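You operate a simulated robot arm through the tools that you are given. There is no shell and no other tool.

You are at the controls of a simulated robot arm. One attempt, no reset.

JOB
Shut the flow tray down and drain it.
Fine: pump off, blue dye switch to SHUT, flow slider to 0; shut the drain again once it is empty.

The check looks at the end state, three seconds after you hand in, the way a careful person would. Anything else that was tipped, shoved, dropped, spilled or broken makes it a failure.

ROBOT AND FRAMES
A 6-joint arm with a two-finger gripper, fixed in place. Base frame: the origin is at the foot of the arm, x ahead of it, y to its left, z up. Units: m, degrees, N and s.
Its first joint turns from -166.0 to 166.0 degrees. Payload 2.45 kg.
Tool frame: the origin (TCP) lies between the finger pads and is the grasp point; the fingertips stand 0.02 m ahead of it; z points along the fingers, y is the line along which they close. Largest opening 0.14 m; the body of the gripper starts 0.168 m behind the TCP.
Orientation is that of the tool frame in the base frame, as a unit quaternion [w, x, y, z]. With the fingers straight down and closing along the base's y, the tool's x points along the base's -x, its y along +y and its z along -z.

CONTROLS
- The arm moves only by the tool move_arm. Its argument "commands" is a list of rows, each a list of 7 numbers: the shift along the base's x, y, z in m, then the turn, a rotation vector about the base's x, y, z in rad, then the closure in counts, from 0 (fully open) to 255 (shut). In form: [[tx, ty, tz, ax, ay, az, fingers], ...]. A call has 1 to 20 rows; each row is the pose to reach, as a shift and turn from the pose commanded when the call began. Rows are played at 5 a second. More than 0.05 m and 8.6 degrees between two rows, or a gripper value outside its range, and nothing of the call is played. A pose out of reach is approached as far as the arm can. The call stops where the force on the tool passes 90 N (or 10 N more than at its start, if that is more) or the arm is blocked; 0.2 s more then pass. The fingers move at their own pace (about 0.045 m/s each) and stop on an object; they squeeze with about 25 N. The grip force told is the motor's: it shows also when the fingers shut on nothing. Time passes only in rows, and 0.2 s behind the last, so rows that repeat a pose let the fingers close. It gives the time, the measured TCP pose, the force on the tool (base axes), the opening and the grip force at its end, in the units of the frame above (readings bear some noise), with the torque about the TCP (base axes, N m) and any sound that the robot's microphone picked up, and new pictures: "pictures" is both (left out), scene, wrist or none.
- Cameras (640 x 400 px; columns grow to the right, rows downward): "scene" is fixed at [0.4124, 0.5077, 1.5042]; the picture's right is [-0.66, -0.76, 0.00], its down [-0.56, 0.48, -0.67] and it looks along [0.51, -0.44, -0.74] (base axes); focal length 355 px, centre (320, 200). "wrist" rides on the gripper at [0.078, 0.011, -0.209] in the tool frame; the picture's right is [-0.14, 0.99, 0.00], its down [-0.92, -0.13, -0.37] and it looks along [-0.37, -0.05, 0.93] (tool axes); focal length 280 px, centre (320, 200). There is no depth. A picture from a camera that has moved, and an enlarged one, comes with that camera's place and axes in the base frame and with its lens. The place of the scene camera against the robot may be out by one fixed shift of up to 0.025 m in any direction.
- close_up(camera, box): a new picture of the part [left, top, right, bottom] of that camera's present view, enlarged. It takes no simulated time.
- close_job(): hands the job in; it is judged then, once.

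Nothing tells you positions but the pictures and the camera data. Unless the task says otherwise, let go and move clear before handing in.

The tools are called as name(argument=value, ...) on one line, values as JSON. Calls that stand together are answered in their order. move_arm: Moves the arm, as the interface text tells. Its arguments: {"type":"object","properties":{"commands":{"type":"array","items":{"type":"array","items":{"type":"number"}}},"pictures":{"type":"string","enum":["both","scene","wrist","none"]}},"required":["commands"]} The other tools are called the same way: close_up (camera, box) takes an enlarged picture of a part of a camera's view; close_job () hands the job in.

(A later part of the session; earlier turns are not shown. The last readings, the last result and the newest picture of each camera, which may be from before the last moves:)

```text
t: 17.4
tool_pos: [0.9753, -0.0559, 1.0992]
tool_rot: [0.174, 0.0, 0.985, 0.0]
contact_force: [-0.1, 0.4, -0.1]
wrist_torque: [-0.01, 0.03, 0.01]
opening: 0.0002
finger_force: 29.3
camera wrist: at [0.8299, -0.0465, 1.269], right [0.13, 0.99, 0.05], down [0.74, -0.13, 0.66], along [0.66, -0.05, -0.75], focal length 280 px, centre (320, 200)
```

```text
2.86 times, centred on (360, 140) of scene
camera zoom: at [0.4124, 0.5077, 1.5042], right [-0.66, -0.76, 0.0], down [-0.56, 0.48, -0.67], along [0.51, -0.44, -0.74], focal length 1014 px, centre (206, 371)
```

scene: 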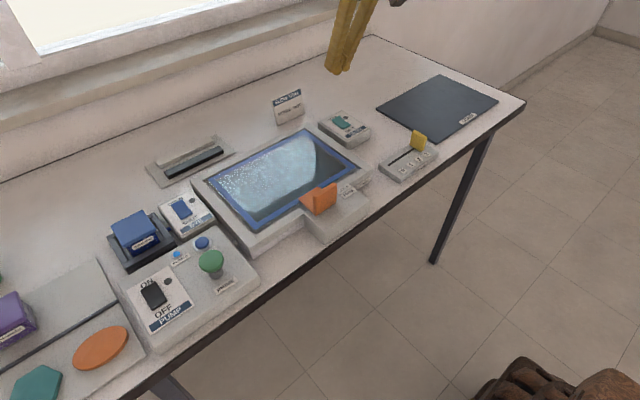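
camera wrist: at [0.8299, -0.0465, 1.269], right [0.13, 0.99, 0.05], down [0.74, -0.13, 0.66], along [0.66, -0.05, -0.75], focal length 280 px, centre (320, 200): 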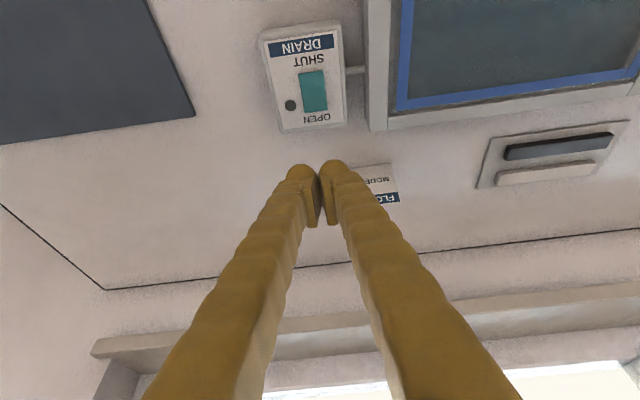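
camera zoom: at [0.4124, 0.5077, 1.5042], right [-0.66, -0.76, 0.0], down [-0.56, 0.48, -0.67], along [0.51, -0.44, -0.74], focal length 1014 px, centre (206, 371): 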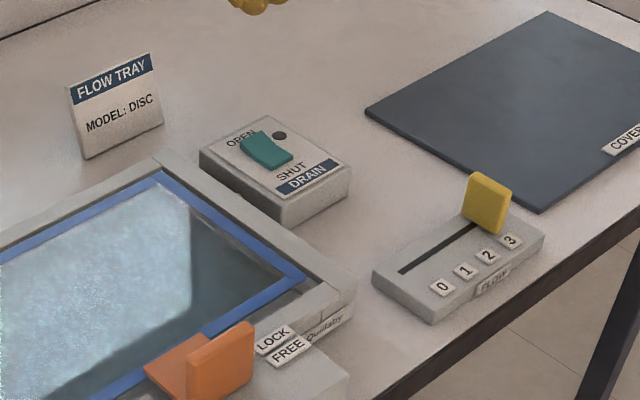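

The drain rocker spans x 0.932–0.975 at y -0.054 with OPEN on the far end. The contact corner is already about right for the OPEN half, so I'll descend and look again.

move_arm(commands=[[0.001, 0.002, -0.03, 0, 0, 0, 255], [0.001, 0.002, -0.06, 0, 0, 0, 255], [0.001, 0.002, -0.09, 0, 0, 0, 255], [0.001, 0.002, -0.11, 0, 0, 0, 255], [0.001, 0.002, -0.118, 0, 0, 0, 255]])

close_up(camera="wrist", box=[240, 100, 400, 200])

close_up(camera="scene", box=[280, 70, 440, 210])

```text
t: 18.6
tool_pos: [0.9765, -0.0553, 0.981]
tool_rot: [0.175, 0.0, 0.985, 0.0]
contact_force: [0.0, 0.4, 0.3]
wrist_torque: [-0.03, 0.01, -0.01]
opening: 0.0
finger_force: 29.4
camera wrist: at [0.8305, -0.0441, 1.1509], right [0.13, 0.99, 0.05], down [0.74, -0.13, 0.66], along [0.66, -0.05, -0.75], focal length 280 px, centre (320, 200)
```

scene: 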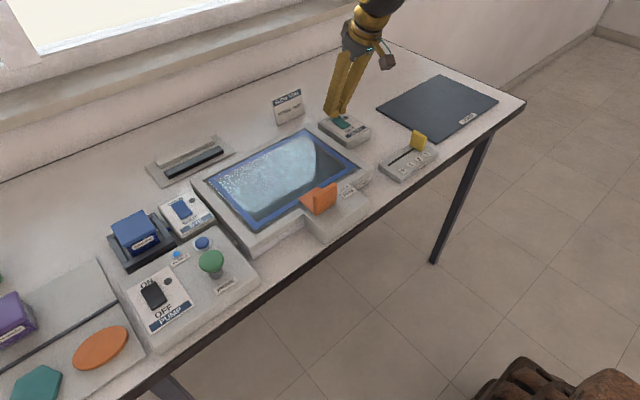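
wrist: 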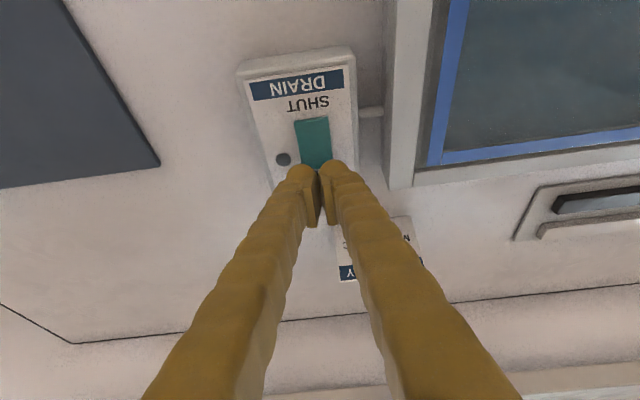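

```text
4.00 times, centred on (320, 150) of wrist
camera zoom: at [0.8305, -0.0441, 1.1509], right [0.13, 0.99, 0.05], down [0.74, -0.13, 0.66], along [0.66, -0.05, -0.75], focal length 1122 px, centre (320, 400)
```

zoom: 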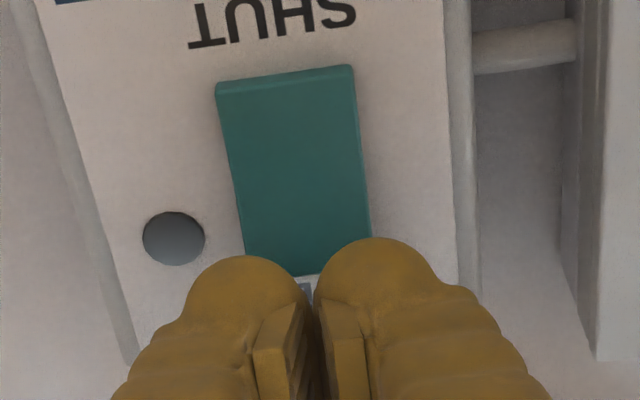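

```text
2.86 times, centred on (360, 140) of scene
camera zoom: at [0.4124, 0.5077, 1.5042], right [-0.66, -0.76, 0.0], down [-0.56, 0.48, -0.67], along [0.51, -0.44, -0.74], focal length 1014 px, centre (206, 371)
```

zoom: 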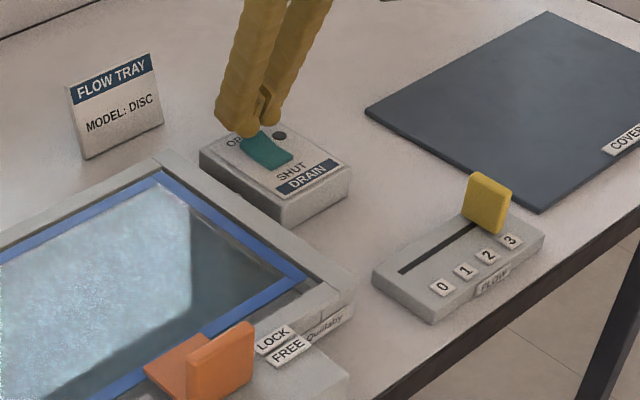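

The contact point falls well within the OPEN half. Pressing down in small steps now.

move_arm(commands=[[0, 0, -0.004, 0, 0, 0, 255], [0, 0, -0.008, 0, 0, 0, 255], [0, 0, -0.012, 0, 0, 0, 255], [0, 0, -0.015, 0, 0, 0, 255]], pictures="none")

```text
t: 19.6
tool_pos: [0.9752, -0.0541, 0.9659]
tool_rot: [0.175, 0.0, 0.985, -0.001]
contact_force: [-0.3, -0.3, 4.0]
wrist_torque: [0.02, 0.08, 0.02]
opening: 0.0061
finger_force: 29.5
heard: click
```

Click heard. I'll lift and check the drain light.

move_arm(commands=[[0, 0, 0.015, 0, 0, 0, 255], [0, 0, 0.05, 0, 0, 0, 255], [0, 0, 0.09, 0, 0, 0, 255], [0, 0, 0.13, 0, 0, 0, 255]])

close_up(camera="wrist", box=[220, 40, 420, 200])

close_up(camera="scene", box=[190, 90, 380, 250])

```text
t: 20.6
tool_pos: [0.9789, -0.056, 1.0972]
tool_rot: [0.174, -0.001, 0.985, 0.0]
contact_force: [0.8, 0.5, -0.5]
wrist_torque: [0.01, -0.01, -0.02]
opening: 0.0
finger_force: 29.0
camera wrist: at [0.8318, -0.0456, 1.268], right [0.13, 0.99, 0.05], down [0.74, -0.13, 0.66], along [0.66, -0.05, -0.75], focal length 280 px, centre (320, 200)
```

scene: 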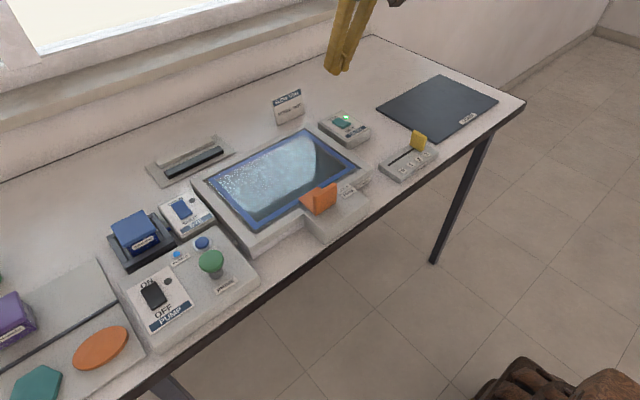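
wrist: 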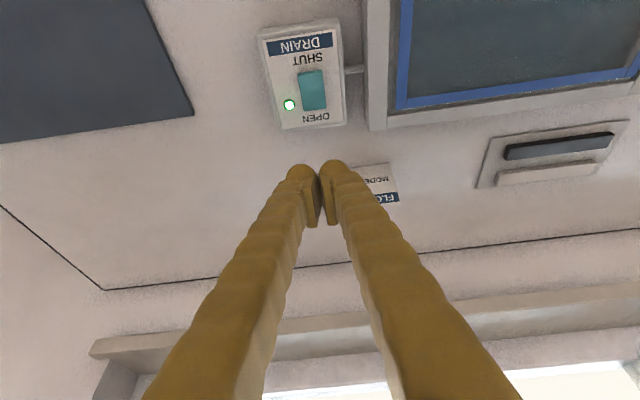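

```text
2.50 times, centred on (320, 120) of wrist
camera zoom: at [0.8318, -0.0456, 1.268], right [0.13, 0.99, 0.05], down [0.74, -0.13, 0.66], along [0.66, -0.05, -0.75], focal length 701 px, centre (320, 400)
```

zoom: 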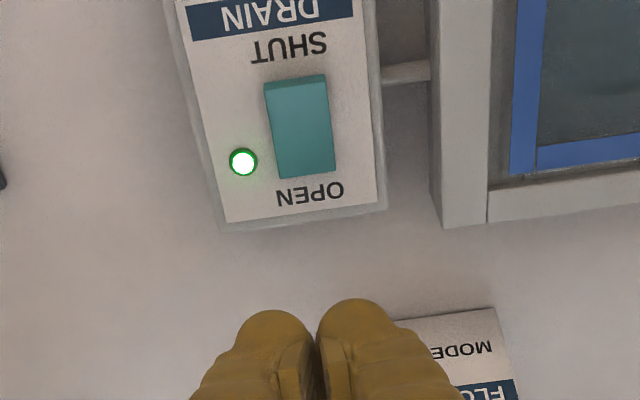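

```text
2.50 times, centred on (285, 170) of scene
camera zoom: at [0.4124, 0.5077, 1.5042], right [-0.66, -0.76, 0.0], down [-0.56, 0.48, -0.67], along [0.51, -0.44, -0.74], focal length 887 px, centre (408, 275)
```

zoom: 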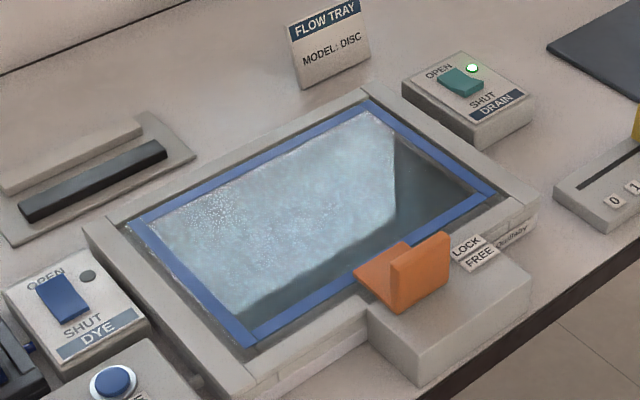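

The drain is open (green light). While it drains I'll go to the flow slider, taking the tilt out and opening the fingers on the way so I can see the knob.

move_arm(commands=[[-0.02, 0, 0.02, 0, 0.0, 0, 255], [-0.05, -0.005, 0.04, 0, 0.07, 0, 200], [-0.09, -0.01, 0.055, 0, 0.14, 0, 120], [-0.13, -0.02, 0.055, 0, 0.21, 0, 60], [-0.17, -0.03, 0.055, 0, 0.28, 0, 0], [-0.205, -0.034, 0.055, 0, 0.35, 0, 0], [-0.23, -0.034, 0.055, 0, 0.35, 0, 0], [-0.23, -0.034, 0.055, 0, 0.35, 0, 0], [-0.23, -0.034, 0.055, 0, 0.35, 0, 0]])

close_up(camera="wrist", box=[220, 80, 440, 240])

close_up(camera="scene", box=[190, 90, 380, 250])

```text
t: 22.6
tool_pos: [0.7466, -0.0896, 1.1505]
tool_rot: [0.0, 0.0, 1.0, 0.0]
contact_force: [0.0, -0.5, 0.5]
wrist_torque: [0.04, 0.01, 0.03]
opening: 0.1403
finger_force: 0.0
camera wrist: at [0.6685, -0.0788, 1.3601], right [0.14, 0.99, 0.0], down [0.92, -0.13, 0.37], along [0.36, -0.05, -0.93], focal length 280 px, centre (320, 200)
```

scene: 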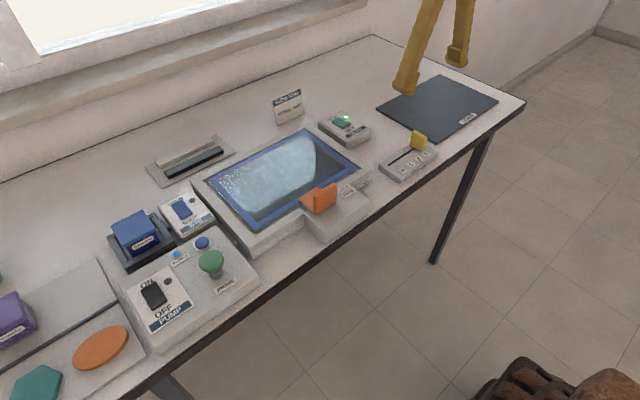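
wrist: 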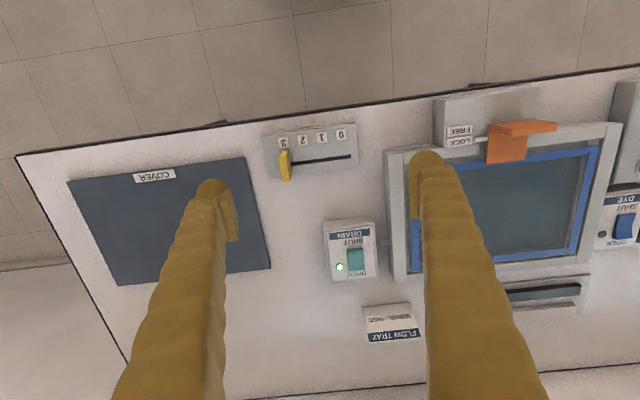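

```text
2.50 times, centred on (330, 160) of wrist
camera zoom: at [0.6685, -0.0788, 1.3601], right [0.14, 0.99, 0.0], down [0.92, -0.13, 0.37], along [0.36, -0.05, -0.93], focal length 701 px, centre (295, 300)
```

zoom: 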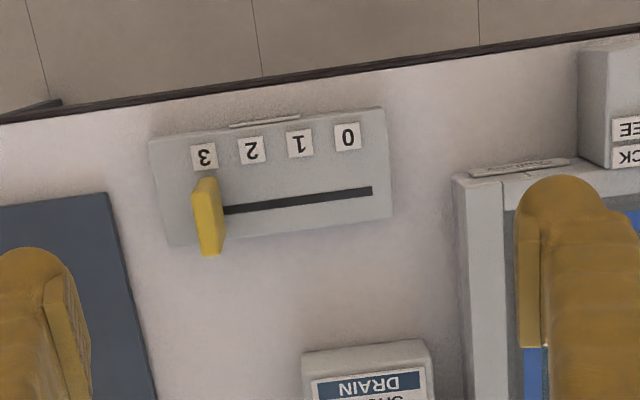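

```text
2.50 times, centred on (285, 170) of scene
camera zoom: at [0.4124, 0.5077, 1.5042], right [-0.66, -0.76, 0.0], down [-0.56, 0.48, -0.67], along [0.51, -0.44, -0.74], focal length 887 px, centre (408, 275)
```

zoom: 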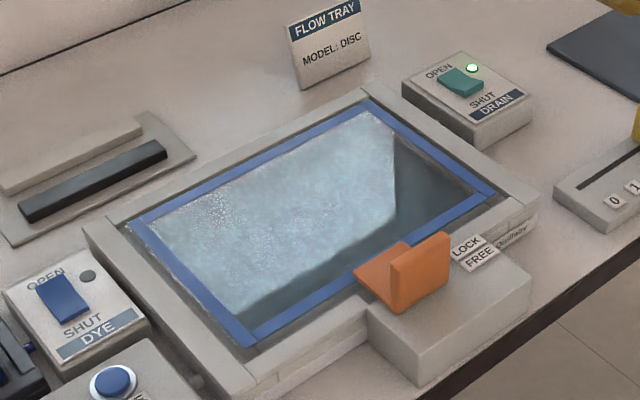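

The knob is a thin upright tab at "3" (about y -0.147, x 0.77), with a slot running to about y -0.044; the 3-to-0 travel looks like roughly 0.09 m. I'll centre over the knob and drop lower for a better look.

move_arm(commands=[[0.01, -0.03, -0.02, 0, 0, 0, 0], [0.02, -0.055, -0.05, 0, 0, 0, 0], [0.02, -0.057, -0.08, 0, 0, 0, 60], [0.02, -0.057, -0.09, 0, 0, 0, 100], [0.02, -0.057, -0.09, 0, 0, 0, 100]])

close_up(camera="wrist", box=[220, 80, 440, 240])

close_up(camera="scene", box=[360, 90, 480, 200])

```text
t: 23.8
tool_pos: [0.7673, -0.1461, 1.0622]
tool_rot: [0.0, -0.001, 1.0, 0.0]
contact_force: [0.1, 0.5, -0.6]
wrist_torque: [0.05, 0.03, 0.01]
opening: 0.085
finger_force: 0.0
camera wrist: at [0.6887, -0.136, 1.2707], right [0.14, 0.99, 0.0], down [0.92, -0.13, 0.37], along [0.37, -0.05, -0.93], focal length 280 px, centre (320, 200)
```

scene: 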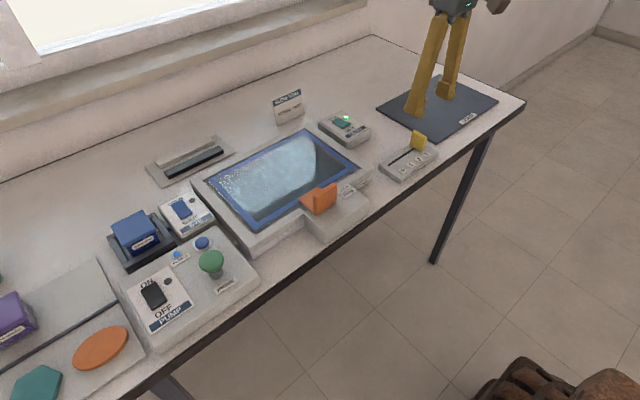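
wrist: 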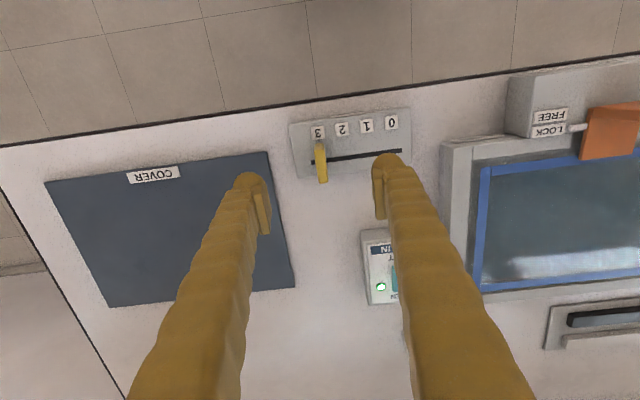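

```text
2.50 times, centred on (330, 160) of wrist
camera zoom: at [0.6887, -0.136, 1.2707], right [0.14, 0.99, 0.0], down [0.92, -0.13, 0.37], along [0.37, -0.05, -0.93], focal length 701 px, centre (295, 300)
```

zoom: 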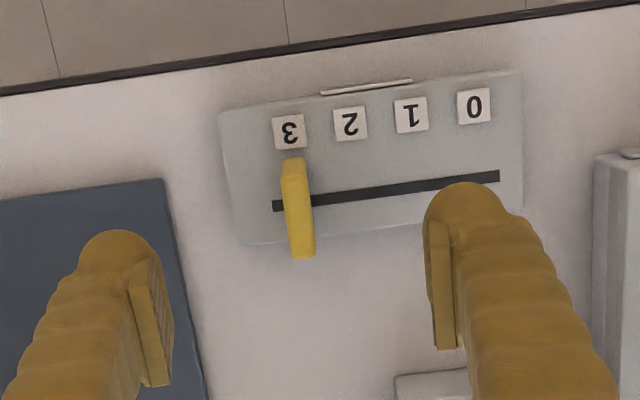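

```text
3.64 times, centred on (420, 145) of scene
camera zoom: at [0.4124, 0.5077, 1.5042], right [-0.66, -0.76, 0.0], down [-0.56, 0.48, -0.67], along [0.51, -0.44, -0.74], focal length 1290 px, centre (-44, 400)
```

zoom: 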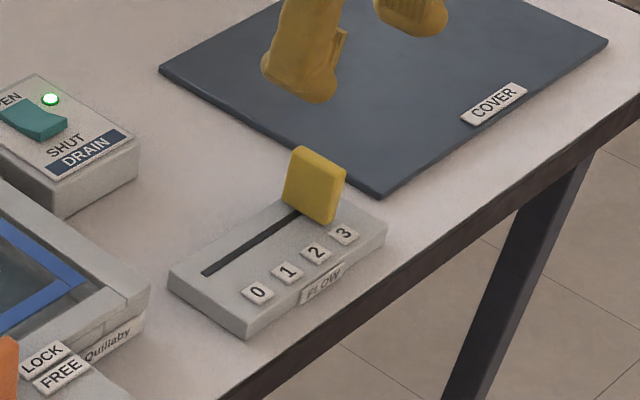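

The knob is centred under the fingers at about x 0.770, y -0.146, its top at about 0.96 m. I'll descend around it with the fingers partly open.

move_arm(commands=[[0.003, 0, -0.03, 0, 0, 0, 140], [0.003, 0, -0.06, 0, 0, 0, 146], [0.003, 0, -0.085, 0, 0, 0, 146], [0.003, 0, -0.095, 0, 0, 0, 146], [0.003, 0, -0.1, 0, 0, 0, 146]])

close_up(camera="wrist", box=[220, 80, 440, 240])

close_up(camera="scene", box=[360, 90, 480, 200])

```text
t: 25.0
tool_pos: [0.7709, -0.1473, 0.9612]
tool_rot: [0.0, 0.0, 1.0, 0.0]
contact_force: [-0.1, 0.3, 0.1]
wrist_torque: [0.0, 0.03, 0.01]
opening: 0.06
finger_force: 0.1
camera wrist: at [0.6913, -0.1372, 1.1707], right [0.14, 0.99, 0.0], down [0.92, -0.13, 0.37], along [0.36, -0.05, -0.93], focal length 280 px, centre (320, 200)
```

scene: 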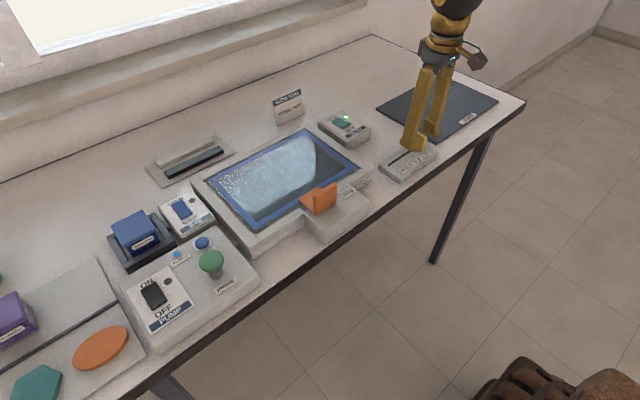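
wrist: 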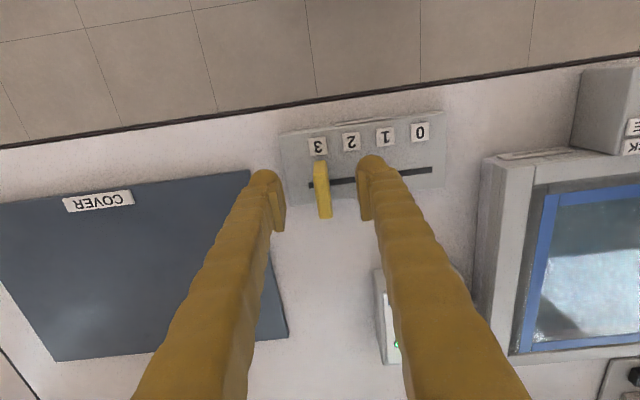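

```text
2.50 times, centred on (330, 160) of wrist
camera zoom: at [0.6913, -0.1372, 1.1707], right [0.14, 0.99, 0.0], down [0.92, -0.13, 0.37], along [0.36, -0.05, -0.93], focal length 701 px, centre (295, 300)
```

zoom: 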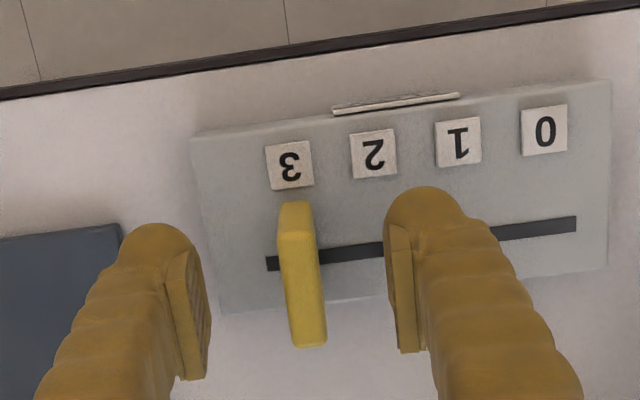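

```text
3.64 times, centred on (420, 145) of scene
camera zoom: at [0.4124, 0.5077, 1.5042], right [-0.66, -0.76, 0.0], down [-0.56, 0.48, -0.67], along [0.51, -0.44, -0.74], focal length 1290 px, centre (-44, 400)
```

zoom: 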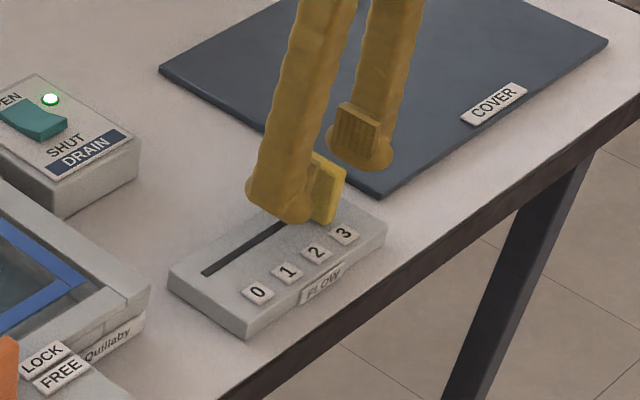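

The knob is centred between the fingers. I'll go 4 mm lower and close on it.

move_arm(commands=[[0, 0, -0.004, 0, 0, 0, 146], [0, 0, -0.004, 0, 0, 0, 255], [0, 0, -0.004, 0, 0, 0, 255], [0, 0, -0.004, 0, 0, 0, 255], [0, 0, -0.004, 0, 0, 0, 255], [0, 0, -0.004, 0, 0, 0, 255]])

close_up(camera="scene", box=[360, 90, 480, 200])

```text
t: 26.4
tool_pos: [0.7707, -0.1447, 0.9574]
tool_rot: [-0.001, -0.002, 1.0, -0.001]
contact_force: [1.9, 34.9, -3.6]
wrist_torque: [0.35, -0.01, -0.03]
opening: 0.0112
finger_force: 37.8
camera wrist: at [0.691, -0.1354, 1.1667], right [0.14, 0.99, 0.0], down [0.92, -0.13, 0.37], along [0.36, -0.05, -0.93], focal length 280 px, centre (320, 200)
```

scene: 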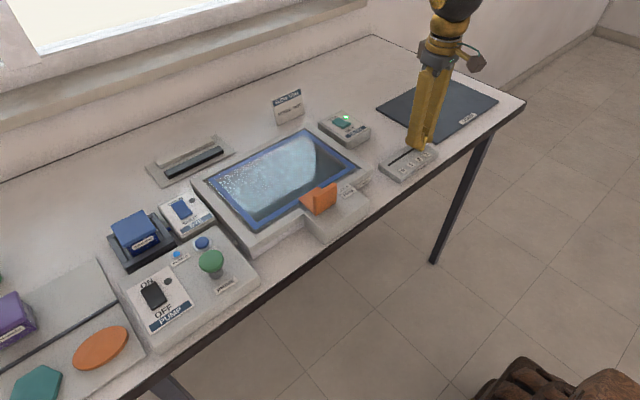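
wrist: 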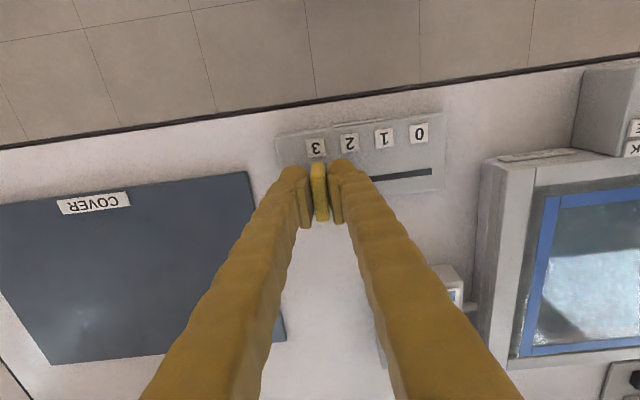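

```text
3.64 times, centred on (420, 145) of scene
camera zoom: at [0.4124, 0.5077, 1.5042], right [-0.66, -0.76, 0.0], down [-0.56, 0.48, -0.67], along [0.51, -0.44, -0.74], focal length 1290 px, centre (-44, 400)
```

zoom: 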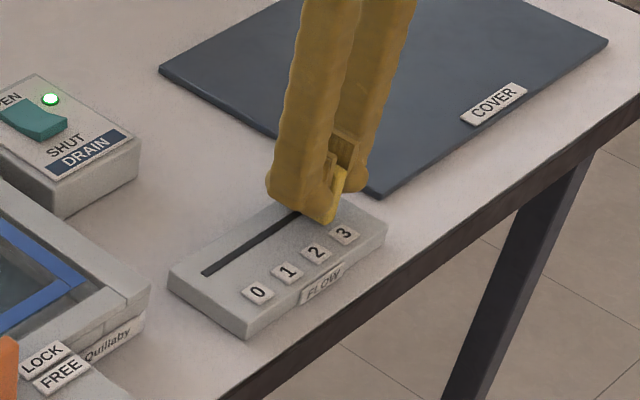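

The knob is gripped (opening 11 mm). I'll drag it toward 0 along +y in small steps.

move_arm(commands=[[0, 0.01, -0.004, 0, 0, 0, 255], [0, 0.02, -0.004, 0, 0, 0, 255], [0, 0.03, -0.004, 0, 0, 0, 255], [0, 0.04, -0.004, 0, 0, 0, 255], [0, 0.05, -0.004, 0, 0, 0, 255], [0, 0.06, -0.004, 0, 0, 0, 255], [0, 0.07, -0.004, 0, 0, 0, 255], [0, 0.08, -0.004, 0, 0, 0, 255]])

close_up(camera="scene", box=[360, 90, 480, 200])

close_up(camera="wrist", box=[220, 80, 440, 240])

```text
t: 28.2
tool_pos: [0.7704, -0.0651, 0.953]
tool_rot: [0.001, 0.001, 1.0, 0.0]
contact_force: [15.5, -0.8, 31.5]
wrist_torque: [0.0, -0.2, -0.01]
opening: 0.011
finger_force: 37.9
camera wrist: at [0.6909, -0.0556, 1.1629], right [0.14, 0.99, 0.0], down [0.92, -0.13, 0.37], along [0.37, -0.05, -0.93], focal length 280 px, centre (320, 200)
```

scene: 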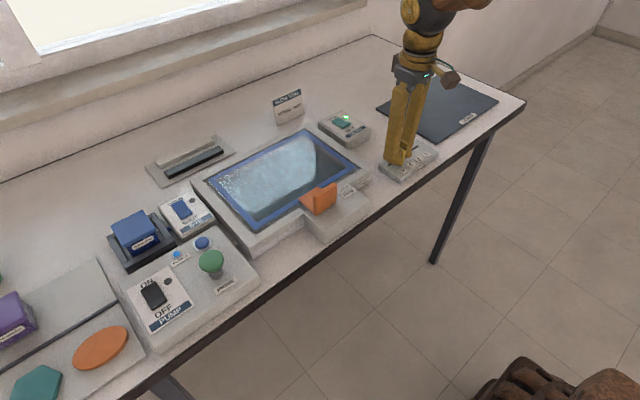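
wrist: 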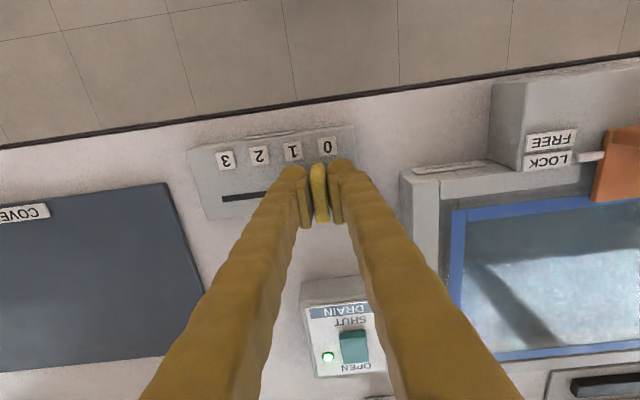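

```text
3.64 times, centred on (420, 145) of scene
camera zoom: at [0.4124, 0.5077, 1.5042], right [-0.66, -0.76, 0.0], down [-0.56, 0.48, -0.67], along [0.51, -0.44, -0.74], focal length 1290 px, centre (-44, 400)
```

zoom: 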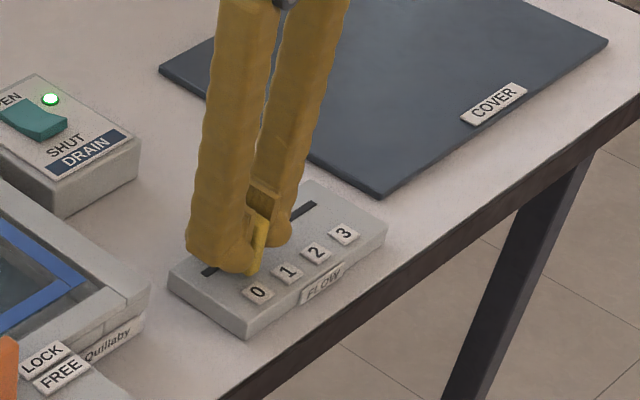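

```text
2.50 times, centred on (330, 160) of wrist
camera zoom: at [0.6909, -0.0556, 1.1629], right [0.14, 0.99, 0.0], down [0.92, -0.13, 0.37], along [0.37, -0.05, -0.93], focal length 701 px, centre (295, 300)
```

zoom: 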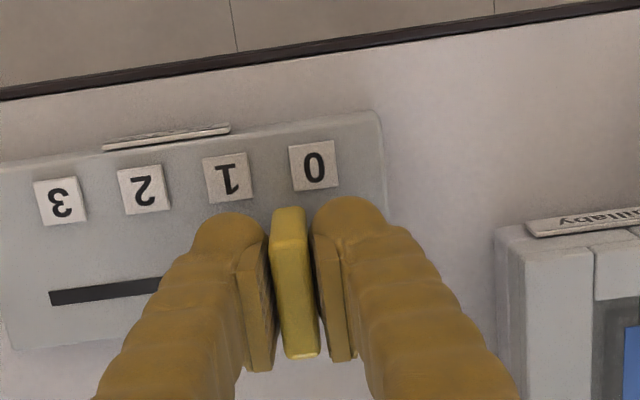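

I had carried a 4 mm downward offset into that move, giving some downward push; I'll relieve it now and finish the last centimetre to 0 until the end stop.

move_arm(commands=[[0, 0, 0.005, 0, 0, 0, 255], [0, 0.004, 0.005, 0, 0, 0, 255], [0, 0.008, 0.005, 0, 0, 0, 255], [0, 0.011, 0.005, 0, 0, 0, 255]])

close_up(camera="scene", box=[360, 90, 480, 200])

close_up(camera="wrist", box=[220, 80, 440, 240])

```text
t: 29.2
tool_pos: [0.7681, -0.0554, 0.9567]
tool_rot: [-0.003, -0.001, 1.0, 0.0]
contact_force: [-13.9, 0.4, -30.4]
wrist_torque: [-0.01, 0.22, -0.01]
opening: 0.0114
finger_force: 38.1
camera wrist: at [0.6899, -0.0456, 1.1665], right [0.14, 0.99, 0.0], down [0.92, -0.13, 0.36], along [0.36, -0.05, -0.93], focal length 280 px, centre (320, 200)
```

scene: 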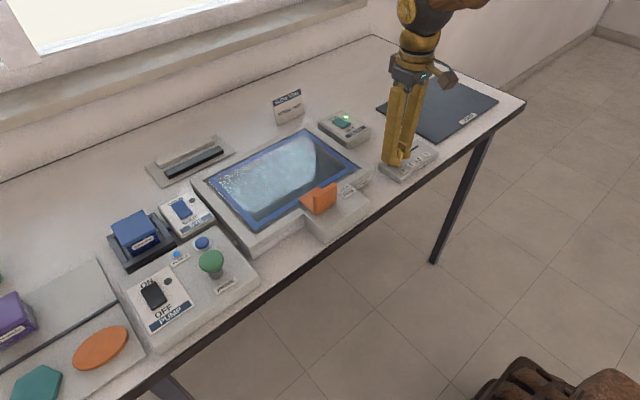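
wrist: 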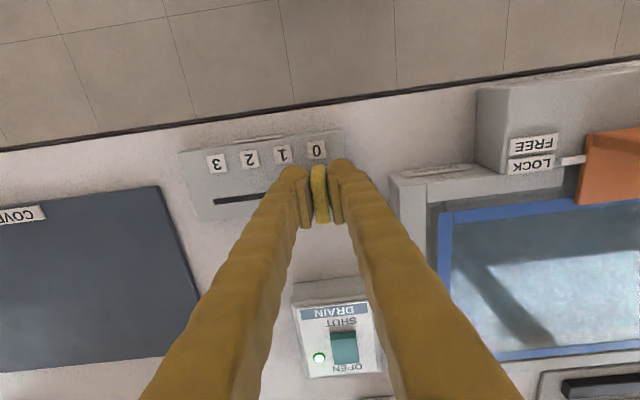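

```text
3.64 times, centred on (420, 145) of scene
camera zoom: at [0.4124, 0.5077, 1.5042], right [-0.66, -0.76, 0.0], down [-0.56, 0.48, -0.67], along [0.51, -0.44, -0.74], focal length 1290 px, centre (-44, 400)
```

zoom: 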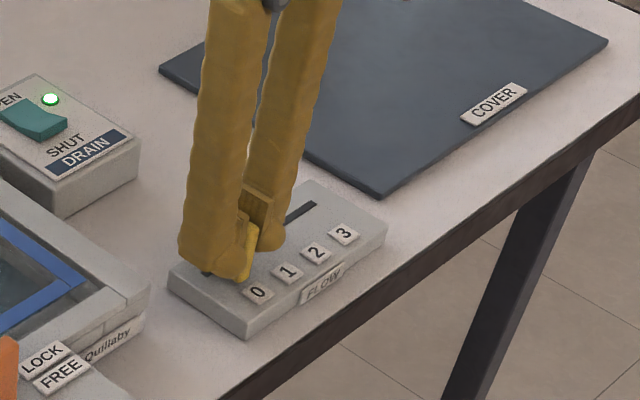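

```text
2.50 times, centred on (330, 160) of wrist
camera zoom: at [0.6899, -0.0456, 1.1665], right [0.14, 0.99, 0.0], down [0.92, -0.13, 0.36], along [0.36, -0.05, -0.93], focal length 701 px, centre (295, 300)
```

zoom: 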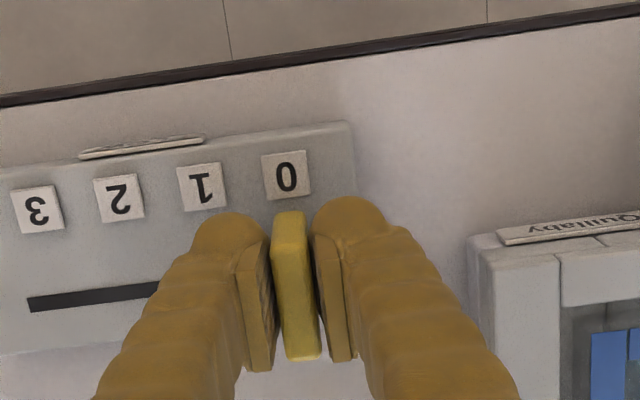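

The knob is almost at 0 with no end-stop force yet. I'll ease the vertical pull and creep on until the stop is felt.

move_arm(commands=[[0, 0, -0.002, 0, 0, 0, 255], [0, 0.002, -0.002, 0, 0, 0, 255], [0, 0.004, -0.002, 0, 0, 0, 255]], pictures="wrist")

close_up(camera="wrist", box=[220, 80, 440, 240])

```text
t: 30.0
tool_pos: [0.7693, -0.0532, 0.9571]
tool_rot: [0.001, -0.001, 1.0, -0.002]
contact_force: [-35.1, -77.2, 3.9]
wrist_torque: [-0.79, 0.49, -0.17]
opening: 0.011
finger_force: 37.6
camera wrist: at [0.6898, -0.0433, 1.1664], right [0.14, 0.99, 0.0], down [0.92, -0.13, 0.37], along [0.37, -0.05, -0.93], focal length 280 px, centre (320, 200)
```

wrist: 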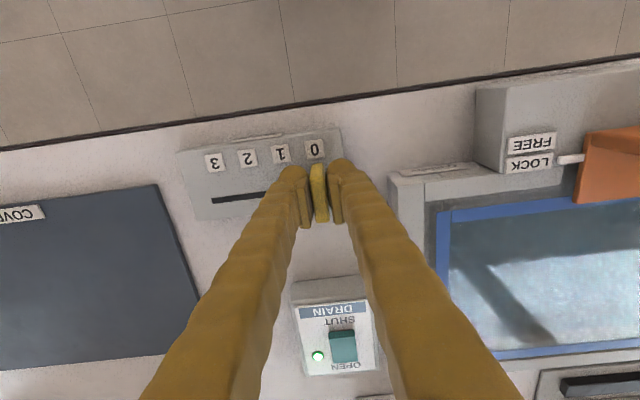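

```text
2.50 times, centred on (330, 160) of wrist
camera zoom: at [0.6898, -0.0433, 1.1664], right [0.14, 0.99, 0.0], down [0.92, -0.13, 0.37], along [0.37, -0.05, -0.93], focal length 701 px, centre (295, 300)
```

zoom: 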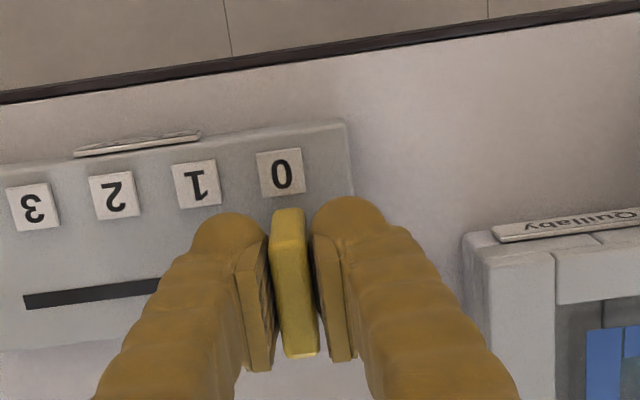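

The end stop at 0 is reached (77 N along y). I'll relax back 2 mm, open just a little (the tray edge is close), and rise straight up.

move_arm(commands=[[0, -0.002, 0, 0, 0, 0, 255], [0, -0.0025, 0, 0, 0, 0, 205], [0, -0.0025, 0, 0, 0, 0, 205], [0, -0.0025, 0, 0, 0, 0, 205]], pictures="wrist")

close_up(camera="wrist", box=[220, 80, 440, 240])

```text
t: 31.0
tool_pos: [0.7684, -0.0525, 0.9561]
tool_rot: [-0.001, -0.001, 1.0, 0.0]
contact_force: [0.2, -1.0, -0.3]
wrist_torque: [0.01, 0.01, 0.0]
opening: 0.0272
finger_force: 0.1
camera wrist: at [0.69, -0.0425, 1.1658], right [0.14, 0.99, 0.0], down [0.92, -0.13, 0.37], along [0.37, -0.05, -0.93], focal length 280 px, centre (320, 200)
```

wrist: 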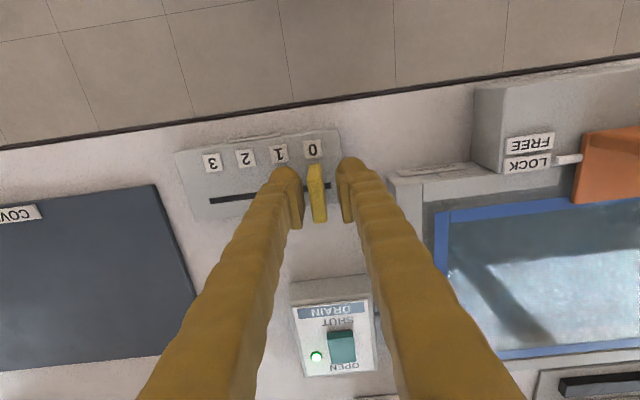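

```text
2.50 times, centred on (330, 160) of wrist
camera zoom: at [0.69, -0.0425, 1.1658], right [0.14, 0.99, 0.0], down [0.92, -0.13, 0.37], along [0.37, -0.05, -0.93], focal length 701 px, centre (295, 300)
```

zoom: 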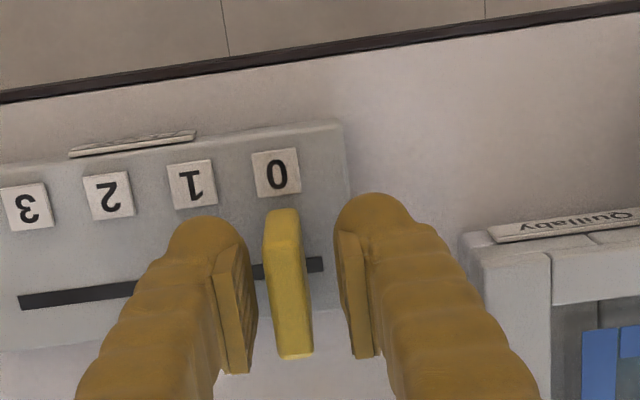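

The knob sits at 0 and the fingers are clear of it. I'll rise straight up and look at the slider and the tray.

move_arm(commands=[[0, 0, 0.03, 0, 0, 0, 205], [0, 0, 0.07, 0, 0, 0, 205], [0, 0, 0.11, 0, 0, 0, 205], [0, 0, 0.15, 0, 0, 0, 205], [0, 0, 0.15, 0, 0, 0, 205]])

close_up(camera="scene", box=[360, 90, 480, 200])

close_up(camera="scene", box=[190, 90, 380, 250])

close_up(camera="wrist", box=[200, 100, 600, 350])

```text
t: 32.2
tool_pos: [0.7691, -0.0542, 1.1046]
tool_rot: [0.0, 0.0, 1.0, 0.0]
contact_force: [-0.5, -0.3, 0.6]
wrist_torque: [-0.01, 0.03, 0.01]
opening: 0.0274
finger_force: 0.0
camera wrist: at [0.6903, -0.0445, 1.3139], right [0.14, 0.99, 0.0], down [0.92, -0.13, 0.37], along [0.37, -0.05, -0.93], focal length 280 px, centre (320, 200)
```

scene: 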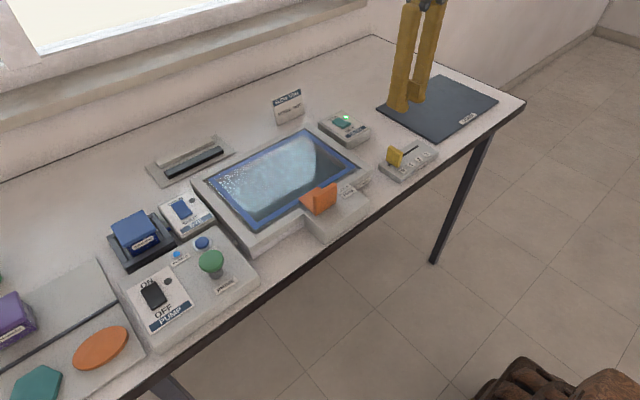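
wrist: 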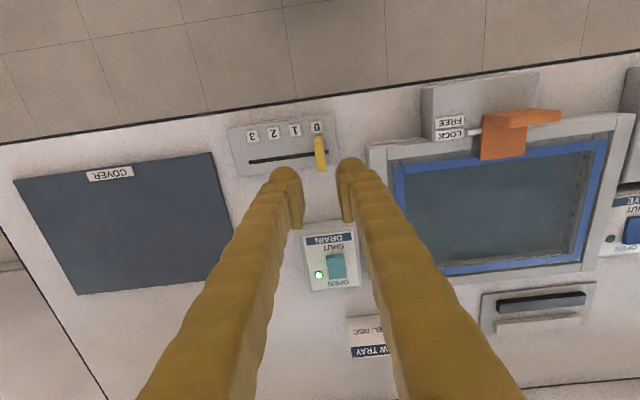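

```text
3.64 times, centred on (420, 145) of scene
camera zoom: at [0.4124, 0.5077, 1.5042], right [-0.66, -0.76, 0.0], down [-0.56, 0.48, -0.67], along [0.51, -0.44, -0.74], focal length 1290 px, centre (-44, 400)
```

zoom: 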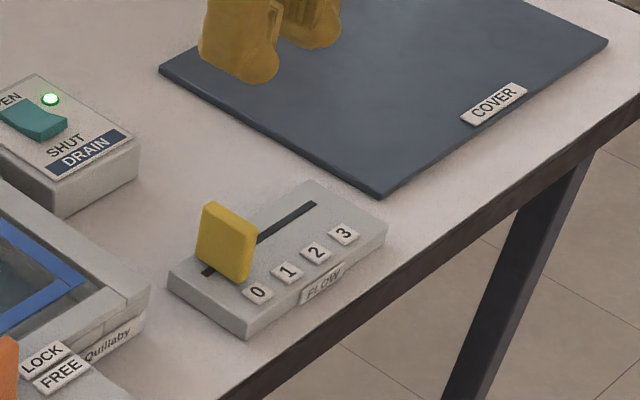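

```text
2.50 times, centred on (285, 170) of scene
camera zoom: at [0.4124, 0.5077, 1.5042], right [-0.66, -0.76, 0.0], down [-0.56, 0.48, -0.67], along [0.51, -0.44, -0.74], focal length 887 px, centre (408, 275)
```

zoom: 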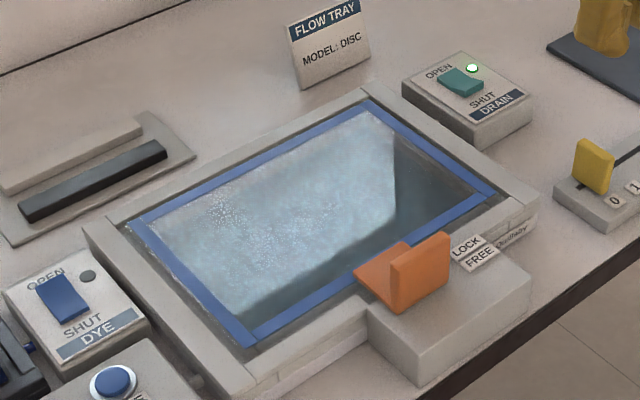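

```text
1.60 times, centred on (400, 225) of wrist
camera zoom: at [0.6903, -0.0445, 1.3139], right [0.14, 0.99, 0.0], down [0.92, -0.13, 0.37], along [0.37, -0.05, -0.93], focal length 449 px, centre (192, 160)
```

zoom: 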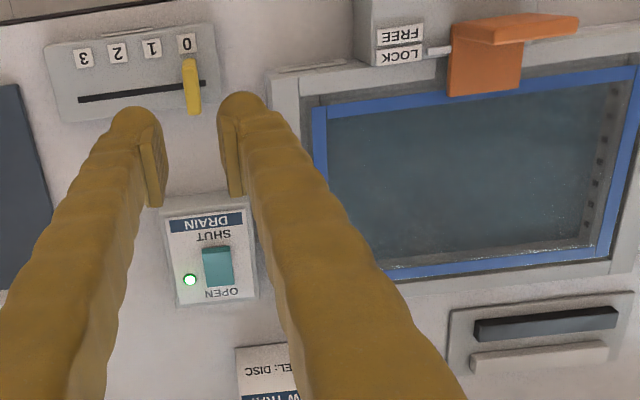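

The slider is at 0. Now I need to judge the water level in the tray; I'll look at it closely.

close_up(camera="wrist", box=[380, 110, 640, 280])

close_up(camera="wrist", box=[530, 120, 640, 200])

close_up(camera="scene", box=[280, 120, 370, 200])

```text
2.35 times, centred on (510, 195) of wrist
camera zoom: at [0.6903, -0.0445, 1.3139], right [0.14, 0.99, 0.0], down [0.92, -0.13, 0.37], along [0.37, -0.05, -0.93], focal length 660 px, centre (-127, 212)
```

zoom: 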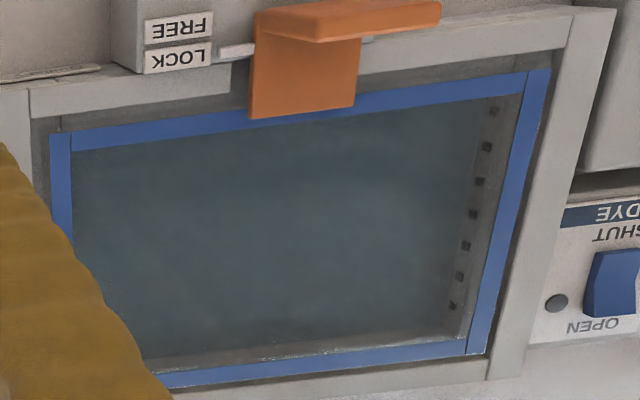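

```text
5.00 times, centred on (585, 160) of wrist
camera zoom: at [0.6903, -0.0445, 1.3139], right [0.14, 0.99, 0.0], down [0.92, -0.13, 0.37], along [0.37, -0.05, -0.93], focal length 1402 px, centre (-1005, 400)
```

zoom: 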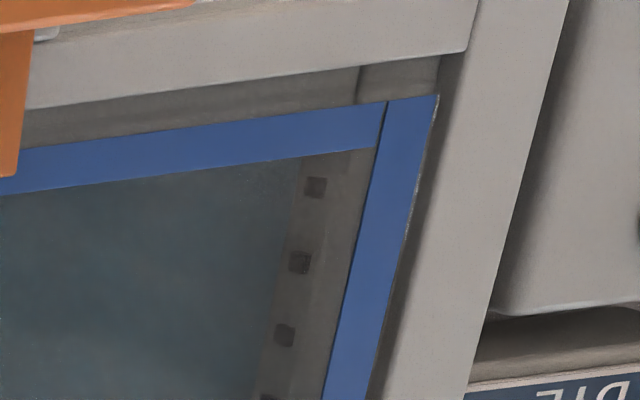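

```text
5.00 times, centred on (325, 160) of scene
camera zoom: at [0.4124, 0.5077, 1.5042], right [-0.66, -0.76, 0.0], down [-0.56, 0.48, -0.67], along [0.51, -0.44, -0.74], focal length 1774 px, centre (295, 400)
```

zoom: 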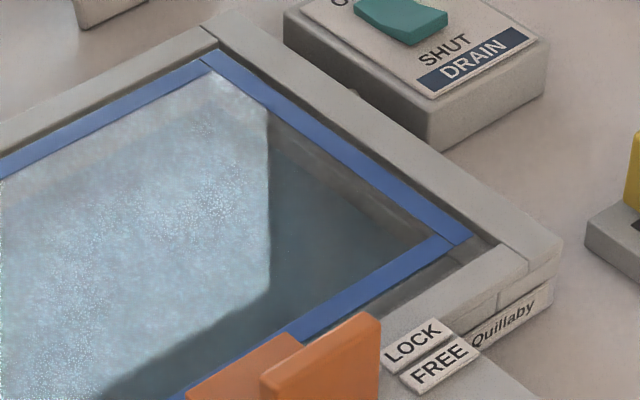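

The water has dropped: the inlet holes on the tray's side wall are showing. I'll wait here with the camera on the tray.

move_arm(commands=[[0, 0, 0, 0, 0, 0, 205], [0, 0, 0, 0, 0, 0, 205], [0, 0, 0, 0, 0, 0, 205], [0, 0, 0, 0, 0, 0, 205], [0, 0, 0, 0, 0, 0, 205], [0, 0, 0, 0, 0, 0, 205], [0, 0, 0, 0, 0, 0, 205], [0, 0, 0, 0, 0, 0, 205], [0, 0, 0, 0, 0, 0, 205], [0, 0, 0, 0, 0, 0, 205], [0, 0, 0, 0, 0, 0, 205], [0, 0, 0, 0, 0, 0, 205], [0, 0, 0, 0, 0, 0, 205], [0, 0, 0, 0, 0, 0, 205], [0, 0, 0, 0, 0, 0, 205], [0, 0, 0, 0, 0, 0, 205], [0, 0, 0, 0, 0, 0, 205], [0, 0, 0, 0, 0, 0, 205], [0, 0, 0, 0, 0, 0, 205], [0, 0, 0, 0, 0, 0, 205]])

close_up(camera="wrist", box=[380, 110, 640, 280])

close_up(camera="scene", box=[190, 120, 370, 240])

```text
t: 36.4
tool_pos: [0.769, -0.0544, 1.1037]
tool_rot: [-0.001, -0.001, 1.0, 0.001]
contact_force: [0.1, -0.3, -0.2]
wrist_torque: [-0.03, 0.01, 0.02]
opening: 0.0275
finger_force: 0.1
camera wrist: at [0.6904, -0.0445, 1.3136], right [0.14, 0.99, 0.0], down [0.92, -0.13, 0.37], along [0.37, -0.05, -0.93], focal length 280 px, centre (320, 200)
```

scene: 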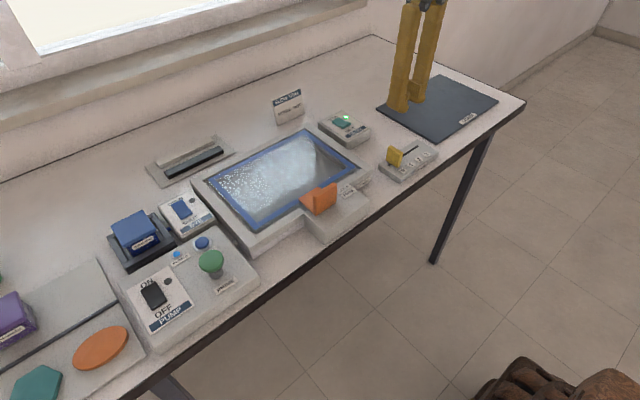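
wrist: 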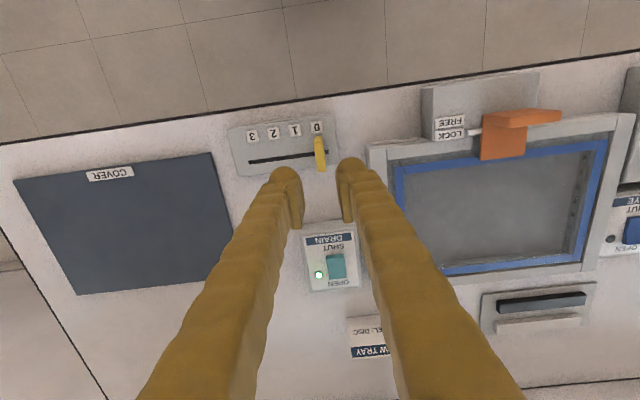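

```text
2.35 times, centred on (510, 195) of wrist
camera zoom: at [0.6904, -0.0445, 1.3136], right [0.14, 0.99, 0.0], down [0.92, -0.13, 0.37], along [0.37, -0.05, -0.93], focal length 660 px, centre (-127, 212)
```

zoom: 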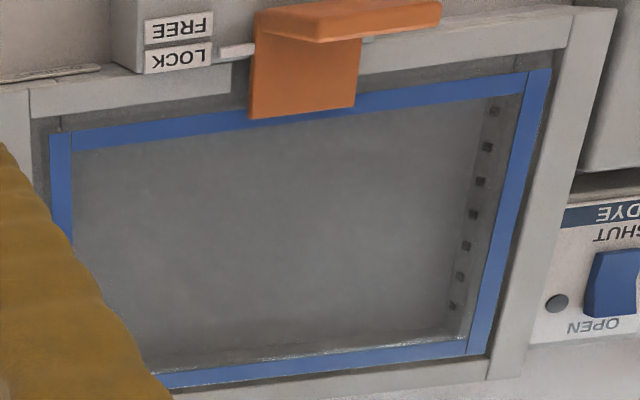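

```text
3.33 times, centred on (280, 180) of scene
camera zoom: at [0.4124, 0.5077, 1.5042], right [-0.66, -0.76, 0.0], down [-0.56, 0.48, -0.67], along [0.51, -0.44, -0.74], focal length 1183 px, centre (453, 267)
```

zoom: 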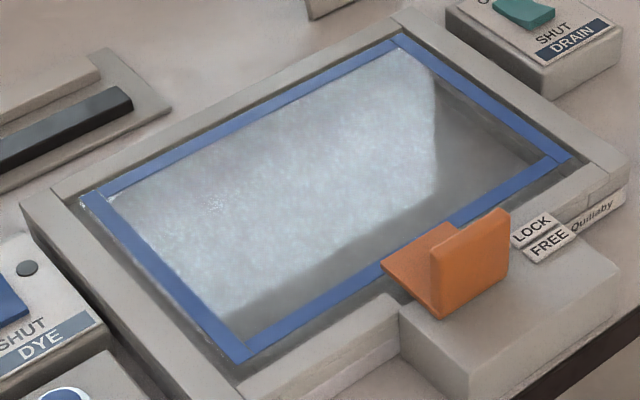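

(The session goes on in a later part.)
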